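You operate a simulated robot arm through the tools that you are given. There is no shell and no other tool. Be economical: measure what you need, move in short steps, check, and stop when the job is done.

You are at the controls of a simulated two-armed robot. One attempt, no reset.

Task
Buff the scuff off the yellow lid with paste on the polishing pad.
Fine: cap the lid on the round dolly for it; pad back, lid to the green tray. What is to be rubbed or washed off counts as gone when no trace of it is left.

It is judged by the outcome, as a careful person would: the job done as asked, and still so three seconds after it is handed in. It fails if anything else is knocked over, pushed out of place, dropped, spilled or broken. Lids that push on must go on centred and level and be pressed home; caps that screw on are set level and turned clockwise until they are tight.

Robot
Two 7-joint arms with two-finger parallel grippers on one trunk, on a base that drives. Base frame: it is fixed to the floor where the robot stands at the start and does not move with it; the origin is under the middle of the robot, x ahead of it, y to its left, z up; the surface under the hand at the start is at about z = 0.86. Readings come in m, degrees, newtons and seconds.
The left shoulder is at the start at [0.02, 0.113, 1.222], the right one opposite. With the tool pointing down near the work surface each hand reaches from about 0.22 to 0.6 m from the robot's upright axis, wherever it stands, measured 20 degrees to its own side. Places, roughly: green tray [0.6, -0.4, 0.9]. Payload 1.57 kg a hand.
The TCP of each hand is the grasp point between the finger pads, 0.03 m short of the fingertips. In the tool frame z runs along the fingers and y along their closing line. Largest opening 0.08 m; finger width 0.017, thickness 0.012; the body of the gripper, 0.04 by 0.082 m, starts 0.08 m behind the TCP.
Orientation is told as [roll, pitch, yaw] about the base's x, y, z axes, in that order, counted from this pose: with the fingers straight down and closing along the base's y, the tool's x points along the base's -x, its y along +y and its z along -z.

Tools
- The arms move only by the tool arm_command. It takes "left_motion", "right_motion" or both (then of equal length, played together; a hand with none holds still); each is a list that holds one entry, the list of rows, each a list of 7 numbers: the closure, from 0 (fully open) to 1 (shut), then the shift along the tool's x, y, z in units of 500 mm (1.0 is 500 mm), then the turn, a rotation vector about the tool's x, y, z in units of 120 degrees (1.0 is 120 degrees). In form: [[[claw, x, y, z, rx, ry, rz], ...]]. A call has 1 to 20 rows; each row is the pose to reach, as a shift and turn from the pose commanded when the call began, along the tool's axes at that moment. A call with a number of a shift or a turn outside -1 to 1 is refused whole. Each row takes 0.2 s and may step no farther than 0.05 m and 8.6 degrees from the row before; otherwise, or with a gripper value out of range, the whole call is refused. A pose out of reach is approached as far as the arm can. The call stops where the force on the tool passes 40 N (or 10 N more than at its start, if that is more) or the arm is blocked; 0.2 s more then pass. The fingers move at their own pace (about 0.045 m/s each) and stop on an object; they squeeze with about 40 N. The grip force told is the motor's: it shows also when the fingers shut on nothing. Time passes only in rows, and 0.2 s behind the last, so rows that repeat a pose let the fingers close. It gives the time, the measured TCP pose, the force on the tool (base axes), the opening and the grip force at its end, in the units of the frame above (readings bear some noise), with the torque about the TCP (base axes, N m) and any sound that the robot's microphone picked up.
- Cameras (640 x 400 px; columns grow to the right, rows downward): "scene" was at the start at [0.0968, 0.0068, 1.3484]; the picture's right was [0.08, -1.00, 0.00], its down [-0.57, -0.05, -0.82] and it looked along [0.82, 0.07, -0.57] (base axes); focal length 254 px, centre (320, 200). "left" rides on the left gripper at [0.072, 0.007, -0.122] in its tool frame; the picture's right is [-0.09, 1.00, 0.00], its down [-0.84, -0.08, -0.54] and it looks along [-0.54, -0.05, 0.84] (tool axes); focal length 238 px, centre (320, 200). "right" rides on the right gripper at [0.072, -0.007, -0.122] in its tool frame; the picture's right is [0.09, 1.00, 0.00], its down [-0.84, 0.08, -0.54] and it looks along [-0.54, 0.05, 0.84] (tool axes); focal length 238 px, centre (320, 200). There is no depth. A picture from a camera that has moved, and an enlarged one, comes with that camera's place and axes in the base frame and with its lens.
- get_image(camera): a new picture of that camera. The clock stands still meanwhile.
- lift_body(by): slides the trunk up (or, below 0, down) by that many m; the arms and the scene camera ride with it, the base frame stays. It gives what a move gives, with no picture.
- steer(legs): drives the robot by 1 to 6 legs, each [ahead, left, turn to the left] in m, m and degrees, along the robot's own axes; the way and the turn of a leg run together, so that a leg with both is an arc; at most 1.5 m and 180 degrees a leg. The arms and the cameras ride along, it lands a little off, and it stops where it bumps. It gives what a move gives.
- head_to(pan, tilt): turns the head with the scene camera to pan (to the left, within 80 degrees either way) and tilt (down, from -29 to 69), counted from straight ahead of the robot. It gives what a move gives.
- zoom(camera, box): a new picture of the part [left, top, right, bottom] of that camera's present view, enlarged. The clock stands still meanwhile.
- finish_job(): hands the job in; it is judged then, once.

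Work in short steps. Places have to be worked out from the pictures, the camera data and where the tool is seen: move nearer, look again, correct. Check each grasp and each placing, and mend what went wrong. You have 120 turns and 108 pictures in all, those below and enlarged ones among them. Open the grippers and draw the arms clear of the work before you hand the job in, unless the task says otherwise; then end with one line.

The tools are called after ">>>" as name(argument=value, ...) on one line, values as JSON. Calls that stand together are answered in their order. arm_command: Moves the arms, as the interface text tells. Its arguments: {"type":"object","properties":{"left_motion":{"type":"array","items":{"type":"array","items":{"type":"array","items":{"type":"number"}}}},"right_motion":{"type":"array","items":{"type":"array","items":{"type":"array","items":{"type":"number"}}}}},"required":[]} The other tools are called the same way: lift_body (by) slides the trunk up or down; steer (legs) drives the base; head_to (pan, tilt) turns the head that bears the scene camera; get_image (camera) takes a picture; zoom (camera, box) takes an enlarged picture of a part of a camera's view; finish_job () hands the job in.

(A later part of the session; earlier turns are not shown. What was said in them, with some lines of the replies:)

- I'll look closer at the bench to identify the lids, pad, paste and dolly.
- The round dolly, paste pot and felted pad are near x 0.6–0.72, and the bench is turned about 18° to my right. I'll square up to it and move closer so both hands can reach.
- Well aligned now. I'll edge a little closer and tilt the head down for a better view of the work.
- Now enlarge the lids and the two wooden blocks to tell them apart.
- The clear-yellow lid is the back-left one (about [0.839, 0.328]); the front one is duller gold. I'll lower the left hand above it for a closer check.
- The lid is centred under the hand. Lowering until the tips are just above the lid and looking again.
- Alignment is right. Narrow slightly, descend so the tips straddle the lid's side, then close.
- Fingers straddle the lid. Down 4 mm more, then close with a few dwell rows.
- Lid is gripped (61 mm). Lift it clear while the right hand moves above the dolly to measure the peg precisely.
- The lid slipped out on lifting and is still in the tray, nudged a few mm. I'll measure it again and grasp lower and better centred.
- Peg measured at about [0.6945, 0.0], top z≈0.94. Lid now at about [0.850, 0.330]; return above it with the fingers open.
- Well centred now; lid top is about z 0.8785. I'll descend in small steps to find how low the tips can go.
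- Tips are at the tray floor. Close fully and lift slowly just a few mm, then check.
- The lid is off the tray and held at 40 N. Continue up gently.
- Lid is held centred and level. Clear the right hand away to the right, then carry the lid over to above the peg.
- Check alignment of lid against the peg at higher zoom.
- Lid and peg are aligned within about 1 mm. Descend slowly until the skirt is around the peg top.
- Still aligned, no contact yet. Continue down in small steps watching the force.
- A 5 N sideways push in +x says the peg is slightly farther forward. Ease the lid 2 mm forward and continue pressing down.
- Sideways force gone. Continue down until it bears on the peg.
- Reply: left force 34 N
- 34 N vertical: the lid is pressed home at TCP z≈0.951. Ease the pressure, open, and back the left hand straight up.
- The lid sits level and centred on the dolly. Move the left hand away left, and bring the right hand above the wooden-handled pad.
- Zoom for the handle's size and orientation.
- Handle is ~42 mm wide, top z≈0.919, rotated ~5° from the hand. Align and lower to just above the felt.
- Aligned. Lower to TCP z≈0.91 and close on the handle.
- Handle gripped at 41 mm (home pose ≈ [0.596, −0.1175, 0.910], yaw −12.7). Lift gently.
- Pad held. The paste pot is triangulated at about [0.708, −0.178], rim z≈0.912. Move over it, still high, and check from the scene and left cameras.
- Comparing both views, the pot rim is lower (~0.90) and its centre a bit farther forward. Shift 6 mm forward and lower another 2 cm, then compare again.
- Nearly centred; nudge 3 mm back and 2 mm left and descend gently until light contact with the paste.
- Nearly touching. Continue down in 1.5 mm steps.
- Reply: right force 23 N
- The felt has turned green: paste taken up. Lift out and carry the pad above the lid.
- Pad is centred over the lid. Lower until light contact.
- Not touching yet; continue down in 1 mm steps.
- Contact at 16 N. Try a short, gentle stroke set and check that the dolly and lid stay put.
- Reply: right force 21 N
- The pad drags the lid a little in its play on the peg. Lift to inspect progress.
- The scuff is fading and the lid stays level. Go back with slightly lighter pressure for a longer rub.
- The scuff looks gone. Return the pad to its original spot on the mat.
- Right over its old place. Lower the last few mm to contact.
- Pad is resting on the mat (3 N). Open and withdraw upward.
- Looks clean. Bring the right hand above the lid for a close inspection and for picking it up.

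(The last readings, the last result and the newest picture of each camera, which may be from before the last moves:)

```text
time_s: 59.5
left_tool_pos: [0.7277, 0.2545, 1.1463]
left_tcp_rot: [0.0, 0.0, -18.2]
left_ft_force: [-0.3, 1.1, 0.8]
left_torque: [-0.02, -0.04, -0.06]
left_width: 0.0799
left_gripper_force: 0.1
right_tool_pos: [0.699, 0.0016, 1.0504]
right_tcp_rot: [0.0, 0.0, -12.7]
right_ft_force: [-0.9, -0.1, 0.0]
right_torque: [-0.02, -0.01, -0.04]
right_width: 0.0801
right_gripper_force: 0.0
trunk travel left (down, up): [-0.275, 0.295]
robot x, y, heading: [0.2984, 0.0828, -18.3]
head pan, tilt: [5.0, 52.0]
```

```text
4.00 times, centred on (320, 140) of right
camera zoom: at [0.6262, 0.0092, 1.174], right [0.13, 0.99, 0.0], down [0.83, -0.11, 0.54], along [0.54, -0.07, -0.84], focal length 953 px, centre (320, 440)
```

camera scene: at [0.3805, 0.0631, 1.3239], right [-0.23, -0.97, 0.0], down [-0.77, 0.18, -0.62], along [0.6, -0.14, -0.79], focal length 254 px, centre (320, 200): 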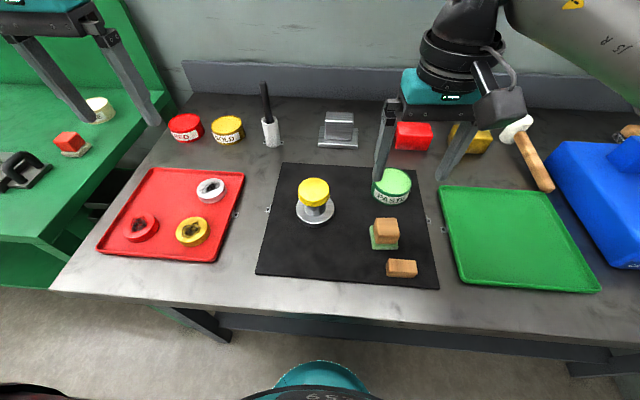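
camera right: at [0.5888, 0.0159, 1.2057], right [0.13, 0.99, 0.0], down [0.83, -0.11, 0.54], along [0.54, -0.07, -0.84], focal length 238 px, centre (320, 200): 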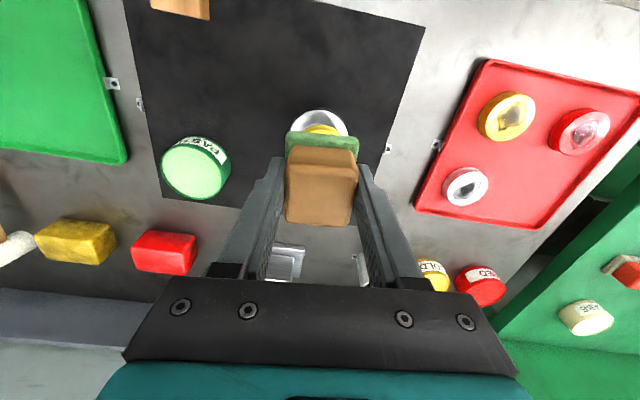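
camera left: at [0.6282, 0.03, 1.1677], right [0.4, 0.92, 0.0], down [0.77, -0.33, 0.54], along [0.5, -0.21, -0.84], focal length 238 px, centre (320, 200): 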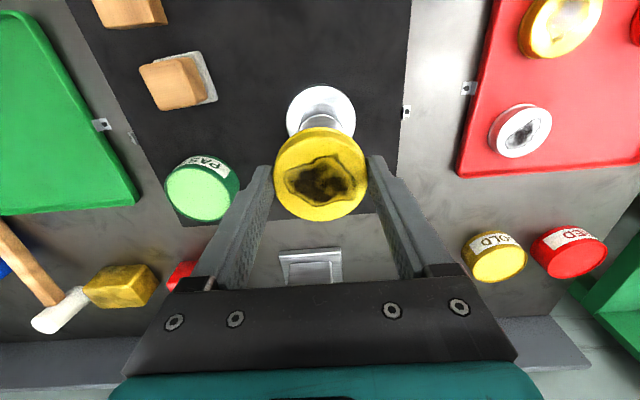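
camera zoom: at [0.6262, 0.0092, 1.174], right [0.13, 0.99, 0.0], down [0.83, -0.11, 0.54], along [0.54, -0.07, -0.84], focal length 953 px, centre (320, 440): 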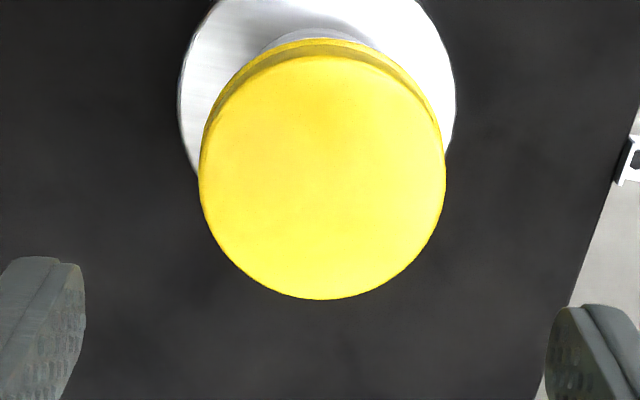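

Look even closer for any faint trace.

>>> zoom(camera="right", box=[285, 98, 357, 168])

```text
5.71 times, centred on (321, 133) of right
camera zoom: at [0.6262, 0.0092, 1.174], right [0.13, 0.99, 0.0], down [0.83, -0.11, 0.54], along [0.54, -0.07, -0.84], focal length 1362 px, centre (314, 583)
```

zoom: 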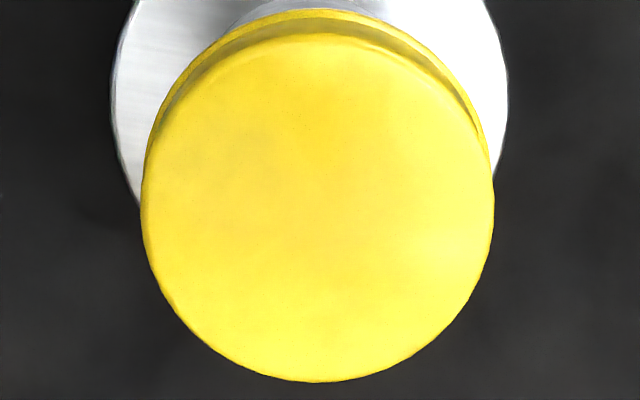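

No trace left. Descend around the lid and grip it the same way as before (TCP z≈0.951).

>>> arm_command(right_motion=[[[0, -0.004, 0, 0.06, 0, 0, 0], [0, -0.004, 0, 0.12, 0, 0, 0], [0, -0.004, 0, 0.17, 0, 0, 0], [0, -0.004, 0, 0.198, 0, 0, 0], [0, -0.004, 0, 0.198, 0, 0, 0]]])

>>> zoom(camera="right", box=[220, 90, 420, 240])

>>> zoom(camera="scene", box=[270, 140, 370, 240])

```text
time_s: 60.7
left_tool_pos: [0.7274, 0.2553, 1.1467]
left_tcp_rot: [-0.1, 0.0, -18.1]
left_ft_force: [0.8, 0.4, -0.6]
left_torque: [-0.01, -0.03, 0.0]
left_width: 0.0797
left_gripper_force: 0.1
right_tool_pos: [0.7011, -0.0006, 0.9506]
right_tcp_rot: [0.0, 0.0, -12.8]
right_ft_force: [-0.5, -0.1, 0.5]
right_torque: [0.01, 0.01, 0.01]
right_width: 0.0799
right_gripper_force: 0.2
trunk travel left (down, up): [-0.275, 0.295]
robot x, y, heading: [0.2983, 0.0807, -18.1]
head pan, tilt: [5.0, 52.0]
```

```text
2.67 times, centred on (320, 165) of right
camera zoom: at [0.6279, 0.0081, 1.0743], right [0.13, 0.99, 0.0], down [0.83, -0.11, 0.54], along [0.54, -0.07, -0.84], focal length 636 px, centre (320, 293)
```

zoom: 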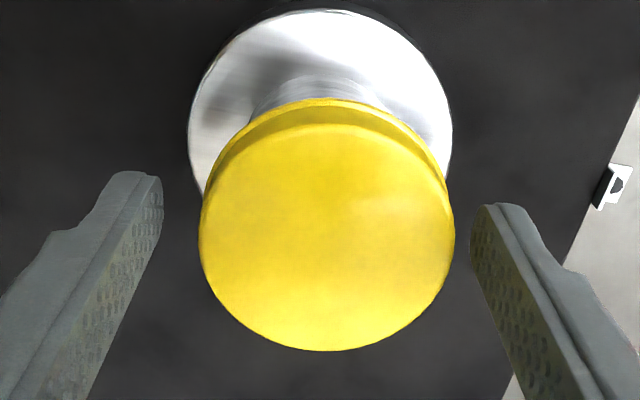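

```text
4.00 times, centred on (320, 190) of scene
camera zoom: at [0.3805, 0.0629, 1.3239], right [-0.23, -0.97, 0.0], down [-0.77, 0.18, -0.62], along [0.6, -0.14, -0.79], focal length 1016 px, centre (320, 240)
```

zoom: 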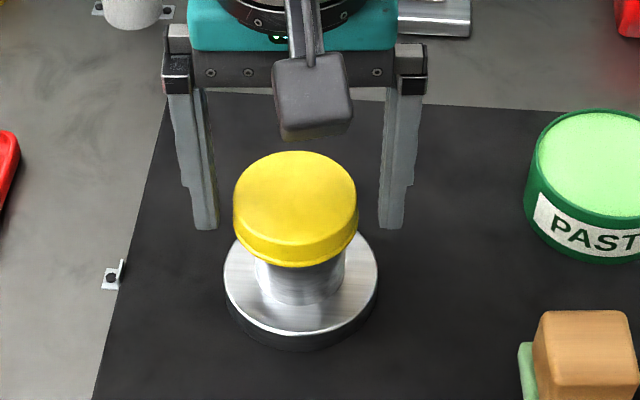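

Shift 2 mm left to centre the fingers, close, then lift slowly.

>>> arm_command(right_motion=[[[0, 0, 0.0045, 0, 0, 0, 0], [1, 0, 0.0045, 0, 0, 0, 0], [1, 0, 0.0045, 0, 0, 0, 0], [1, 0, 0.0045, 0, 0, 0, 0], [1, 0, 0.0045, 0, 0, 0, 0], [1, 0, 0.0045, -0.006, 0, 0, 0], [1, 0, 0.0045, -0.014, 0, 0, 0], [1, 0, 0.0045, -0.024, 0, 0, 0], [1, 0, 0.0045, -0.036, 0, 0, 0], [1, 0, 0.0045, -0.06, 0, 0, 0], [1, 0, 0.0045, -0.09, 0, 0, 0]]])

>>> zoom(camera="right", box=[220, 90, 420, 240])

>>> zoom(camera="scene", box=[270, 120, 370, 240])

```text
time_s: 63.1
left_tool_pos: [0.7284, 0.2559, 1.1459]
left_tcp_rot: [0.0, 0.1, -18.2]
left_ft_force: [-1.1, 0.1, 0.7]
left_torque: [0.01, 0.0, -0.02]
left_width: 0.08
left_gripper_force: 0.1
right_tool_pos: [0.7018, 0.0025, 0.9959]
right_tcp_rot: [0.0, 0.0, -12.7]
right_ft_force: [0.1, -0.9, -0.5]
right_torque: [-0.01, 0.02, -0.01]
right_width: 0.061
right_gripper_force: 39.9
trunk travel left (down, up): [-0.275, 0.295]
robot x, y, heading: [0.2974, 0.0827, -18.3]
head pan, tilt: [5.0, 52.0]
```

```text
2.67 times, centred on (320, 165) of right
camera zoom: at [0.6286, 0.0105, 1.1194], right [0.13, 0.99, 0.0], down [0.83, -0.11, 0.54], along [0.54, -0.07, -0.84], focal length 636 px, centre (320, 293)
```

zoom: 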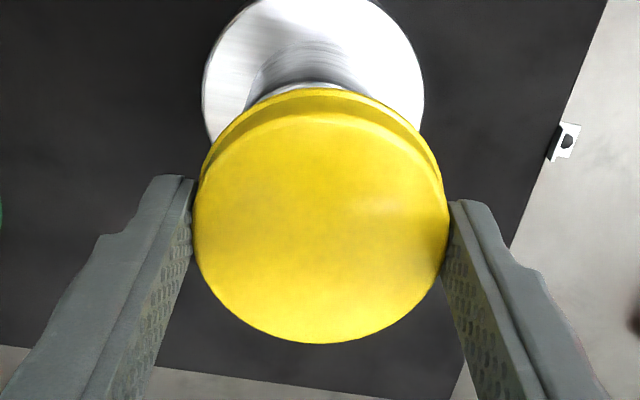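

```text
3.33 times, centred on (320, 180) of scene
camera zoom: at [0.3805, 0.063, 1.3239], right [-0.23, -0.97, 0.0], down [-0.77, 0.18, -0.62], along [0.6, -0.14, -0.79], focal length 847 px, centre (320, 267)
```

zoom: 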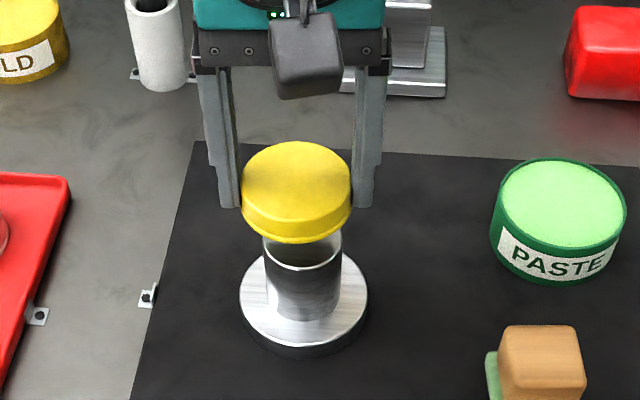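

Lid is held and off the peg. Raise it and carry it over to the green tray.

>>> arm_command(right_motion=[[[1, 0, 0, -0.06, 0, 0, 0], [1, 0, 0, -0.12, 0, 0, 0], [1, 0.005, -0.04, -0.13, 0, 0, 0], [1, 0.02, -0.11, -0.13, 0, 0, 0], [1, 0.033, -0.19, -0.13, 0, 0, 0], [1, 0.047, -0.27, -0.13, 0, 0, 0], [1, 0.061, -0.35, -0.13, 0, 0, 0], [1, 0.075, -0.43, -0.13, 0, 0, 0], [1, 0.089, -0.51, -0.13, 0, 0, 0], [1, 0.103, -0.59, -0.13, 0, 0, 0], [1, 0.117, -0.67, -0.13, 0, 0, 0], [1, 0.128, -0.73, -0.13, 0, 0, 0], [1, 0.134, -0.757, -0.13, 0, 0, 0], [1, 0.134, -0.757, -0.13, 0, 0, 0]]])

>>> get_image(camera="scene")

>>> get_image(camera="right")

```text
time_s: 66.1
left_tool_pos: [0.7275, 0.2549, 1.1448]
left_tcp_rot: [0.0, 0.0, -18.1]
left_ft_force: [-0.1, 0.8, -0.5]
left_torque: [0.01, 0.0, 0.02]
left_width: 0.08
left_gripper_force: 0.1
right_tool_pos: [0.5528, -0.3542, 1.0624]
right_tcp_rot: [0.0, 0.0, -12.8]
right_ft_force: [0.6, 0.7, -0.4]
right_torque: [0.02, 0.01, 0.02]
right_width: 0.0608
right_gripper_force: 40.0
trunk travel left (down, up): [-0.275, 0.295]
robot x, y, heading: [0.2959, 0.0818, -18.3]
head pan, tilt: [5.0, 52.0]
```

```text
35 pictures are left
camera scene: at [0.3806, 0.063, 1.3239], right [-0.23, -0.97, 0.0], down [-0.77, 0.18, -0.62], along [0.6, -0.14, -0.79], focal length 254 px, centre (320, 200)
```

scene: 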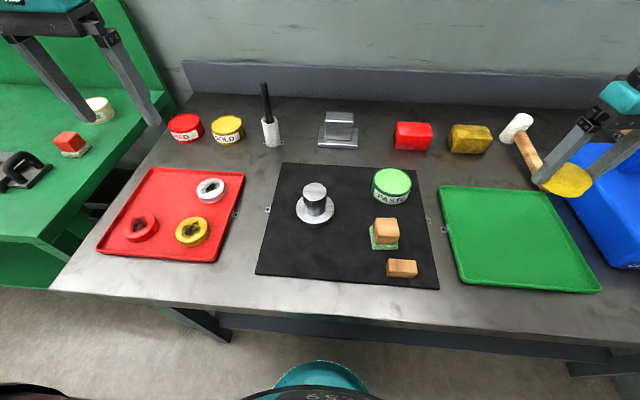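

```text
34 pictures are left
camera right: at [0.4805, -0.3454, 1.1847], right [0.13, 0.99, 0.0], down [0.83, -0.11, 0.54], along [0.54, -0.07, -0.84], focal length 238 px, centre (320, 200)
```

right: 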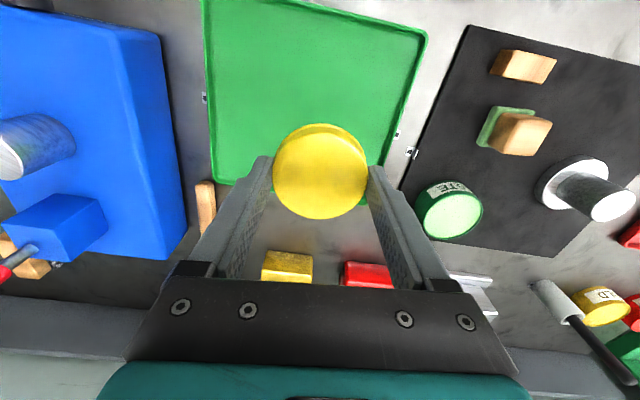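

The drop point below the hand lies inside the tray, well clear of the rims. Lower it.

>>> arm_command(right_motion=[[[1, 0, 0, 0.07, 0, 0, 0], [1, 0, 0, 0.15, 0, 0, 0], [1, 0, 0, 0.22, 0, 0, 0], [1, 0, 0, 0.28, 0, 0, 0], [1, 0, 0, 0.31, 0, 0, 0], [1, 0, 0, 0.322, 0, 0, 0]]])

>>> zoom(camera="scene", box=[430, 130, 610, 300])

```text
time_s: 67.5
left_tool_pos: [0.7271, 0.256, 1.1463]
left_tcp_rot: [-0.1, 0.0, -18.2]
left_ft_force: [0.0, -0.1, 0.6]
left_torque: [0.02, 0.0, -0.02]
left_width: 0.0801
left_gripper_force: 0.1
right_tool_pos: [0.555, -0.3522, 0.8995]
right_tcp_rot: [0.0, 0.1, -12.7]
right_ft_force: [0.6, -0.2, 0.1]
right_torque: [0.03, 0.01, 0.01]
right_width: 0.0607
right_gripper_force: 39.8
trunk travel left (down, up): [-0.275, 0.295]
robot x, y, heading: [0.3008, 0.0849, -17.9]
head pan, tilt: [5.0, 52.0]
```

```text
2.35 times, centred on (520, 215) of scene
camera zoom: at [0.3805, 0.0629, 1.3239], right [-0.23, -0.97, 0.0], down [-0.77, 0.18, -0.62], along [0.6, -0.14, -0.79], focal length 598 px, centre (-151, 165)
```

zoom: 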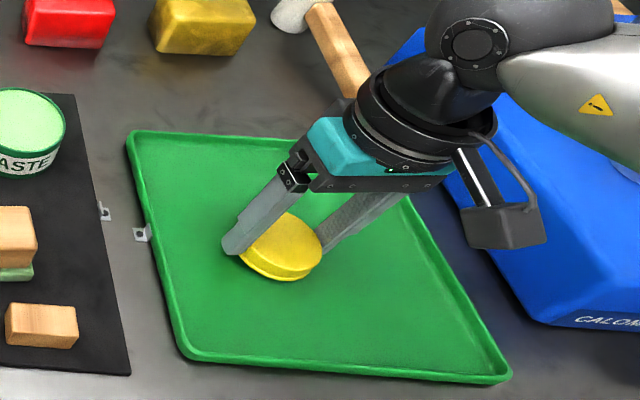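

Just above the tray floor. Lower in 1 mm steps to touch.

>>> arm_command(right_motion=[[[1, 0, 0, 0.003, 0, 0, 0], [1, 0, 0, 0.006, 0, 0, 0], [1, 0, 0, 0.009, 0, 0, 0], [1, 0, 0, 0.012, 0, 0, 0]]])

```text
time_s: 68.5
left_tool_pos: [0.7266, 0.2558, 1.1456]
left_tcp_rot: [0.2, 0.0, -18.2]
left_ft_force: [0.8, 1.0, 0.6]
left_torque: [-0.01, 0.0, 0.0]
left_width: 0.0799
left_gripper_force: 0.0
right_tool_pos: [0.5539, -0.3513, 0.8947]
right_tcp_rot: [0.0, -0.1, -12.8]
right_ft_force: [-1.1, 1.1, 5.0]
right_torque: [-0.01, 0.11, 0.01]
right_width: 0.0608
right_gripper_force: 40.0
trunk travel left (down, up): [-0.275, 0.295]
robot x, y, heading: [0.3004, 0.0835, -18.1]
head pan, tilt: [5.0, 52.0]
```

Touching at 5 N. Release and withdraw straight up.

>>> arm_command(right_motion=[[[0.6, 0, 0, -0.001, 0, 0, 0], [0.1, 0, 0, -0.001, 0, 0, 0], [0, 0, 0, -0.001, 0, 0, 0], [0, 0, 0, -0.001, 0, 0, 0], [0, 0, 0, -0.02, 0, 0, 0], [0, 0, 0, -0.08, 0, 0, 0], [0, 0, 0, -0.16, 0, 0, 0], [0, 0, 0, -0.24, 0, 0, 0], [0, 0, 0, -0.33, 0, 0, 0], [0, 0, 0, -0.42, 0, 0, 0]]])

>>> get_image(camera="scene")

>>> get_image(camera="right")

>>> zoom(camera="right", box=[280, 60, 370, 140])

```text
time_s: 70.7
left_tool_pos: [0.7273, 0.2547, 1.1464]
left_tcp_rot: [0.0, 0.0, -18.1]
left_ft_force: [-0.4, -0.7, 0.4]
left_torque: [-0.04, -0.01, -0.04]
left_width: 0.0802
left_gripper_force: 0.0
right_tool_pos: [0.5524, -0.3527, 1.1039]
right_tcp_rot: [0.0, 0.0, -12.7]
right_ft_force: [0.1, -0.1, 0.4]
right_torque: [0.03, 0.02, -0.01]
right_width: 0.08
right_gripper_force: 0.2
trunk travel left (down, up): [-0.275, 0.295]
robot x, y, heading: [0.297, 0.0893, -18.1]
head pan, tilt: [5.0, 52.0]
```

```text
32 pictures are left
camera scene: at [0.3804, 0.0633, 1.3239], right [-0.23, -0.97, 0.0], down [-0.77, 0.18, -0.62], along [0.6, -0.14, -0.79], focal length 254 px, centre (320, 200)
```

scene: 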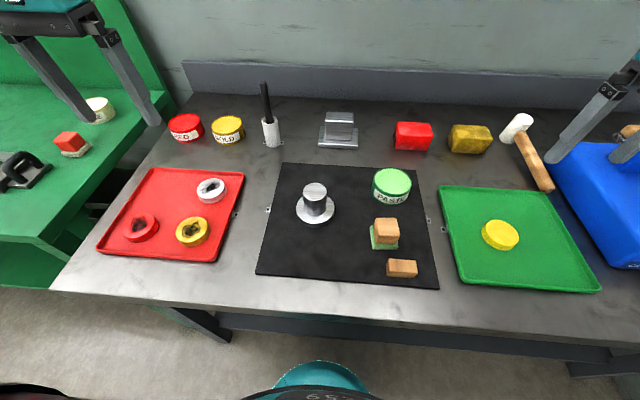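

```text
31 pictures are left
camera right: at [0.4805, -0.3446, 1.2279], right [0.13, 0.99, 0.0], down [0.83, -0.11, 0.54], along [0.54, -0.07, -0.84], focal length 238 px, centre (320, 200)
```

right: 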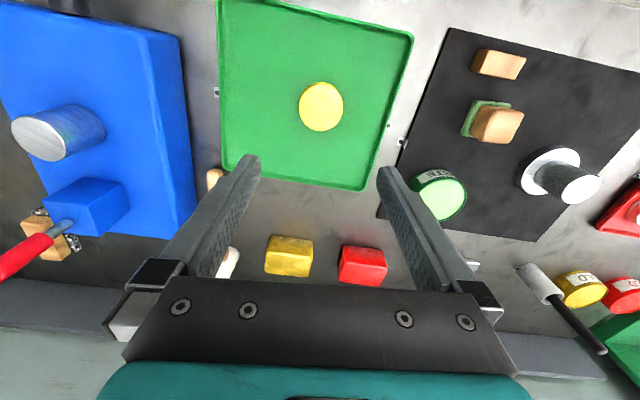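

```text
5.00 times, centred on (325, 100) of right
camera zoom: at [0.4805, -0.3446, 1.2279], right [0.13, 0.99, 0.0], down [0.83, -0.11, 0.54], along [0.54, -0.07, -0.84], focal length 1192 px, centre (295, 700)
```

zoom: 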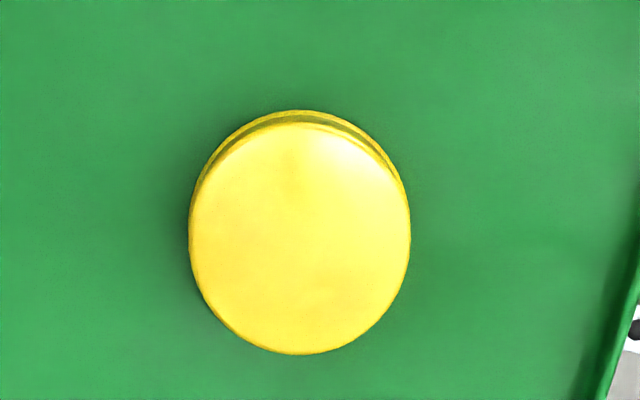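

The lid is clean and flat in the green tray, the pad is back on its spot and the dolly hasn't moved. Both hands are open and clear, so I'm handing in.

>>> finish_job()

```text
The job is handed in.
```

The yellow lid was capped on the round dolly, buffed with paste until no scuff showed in close-up, and set in the green tray; the pad is back on its spot, and nothing else was disturbed.
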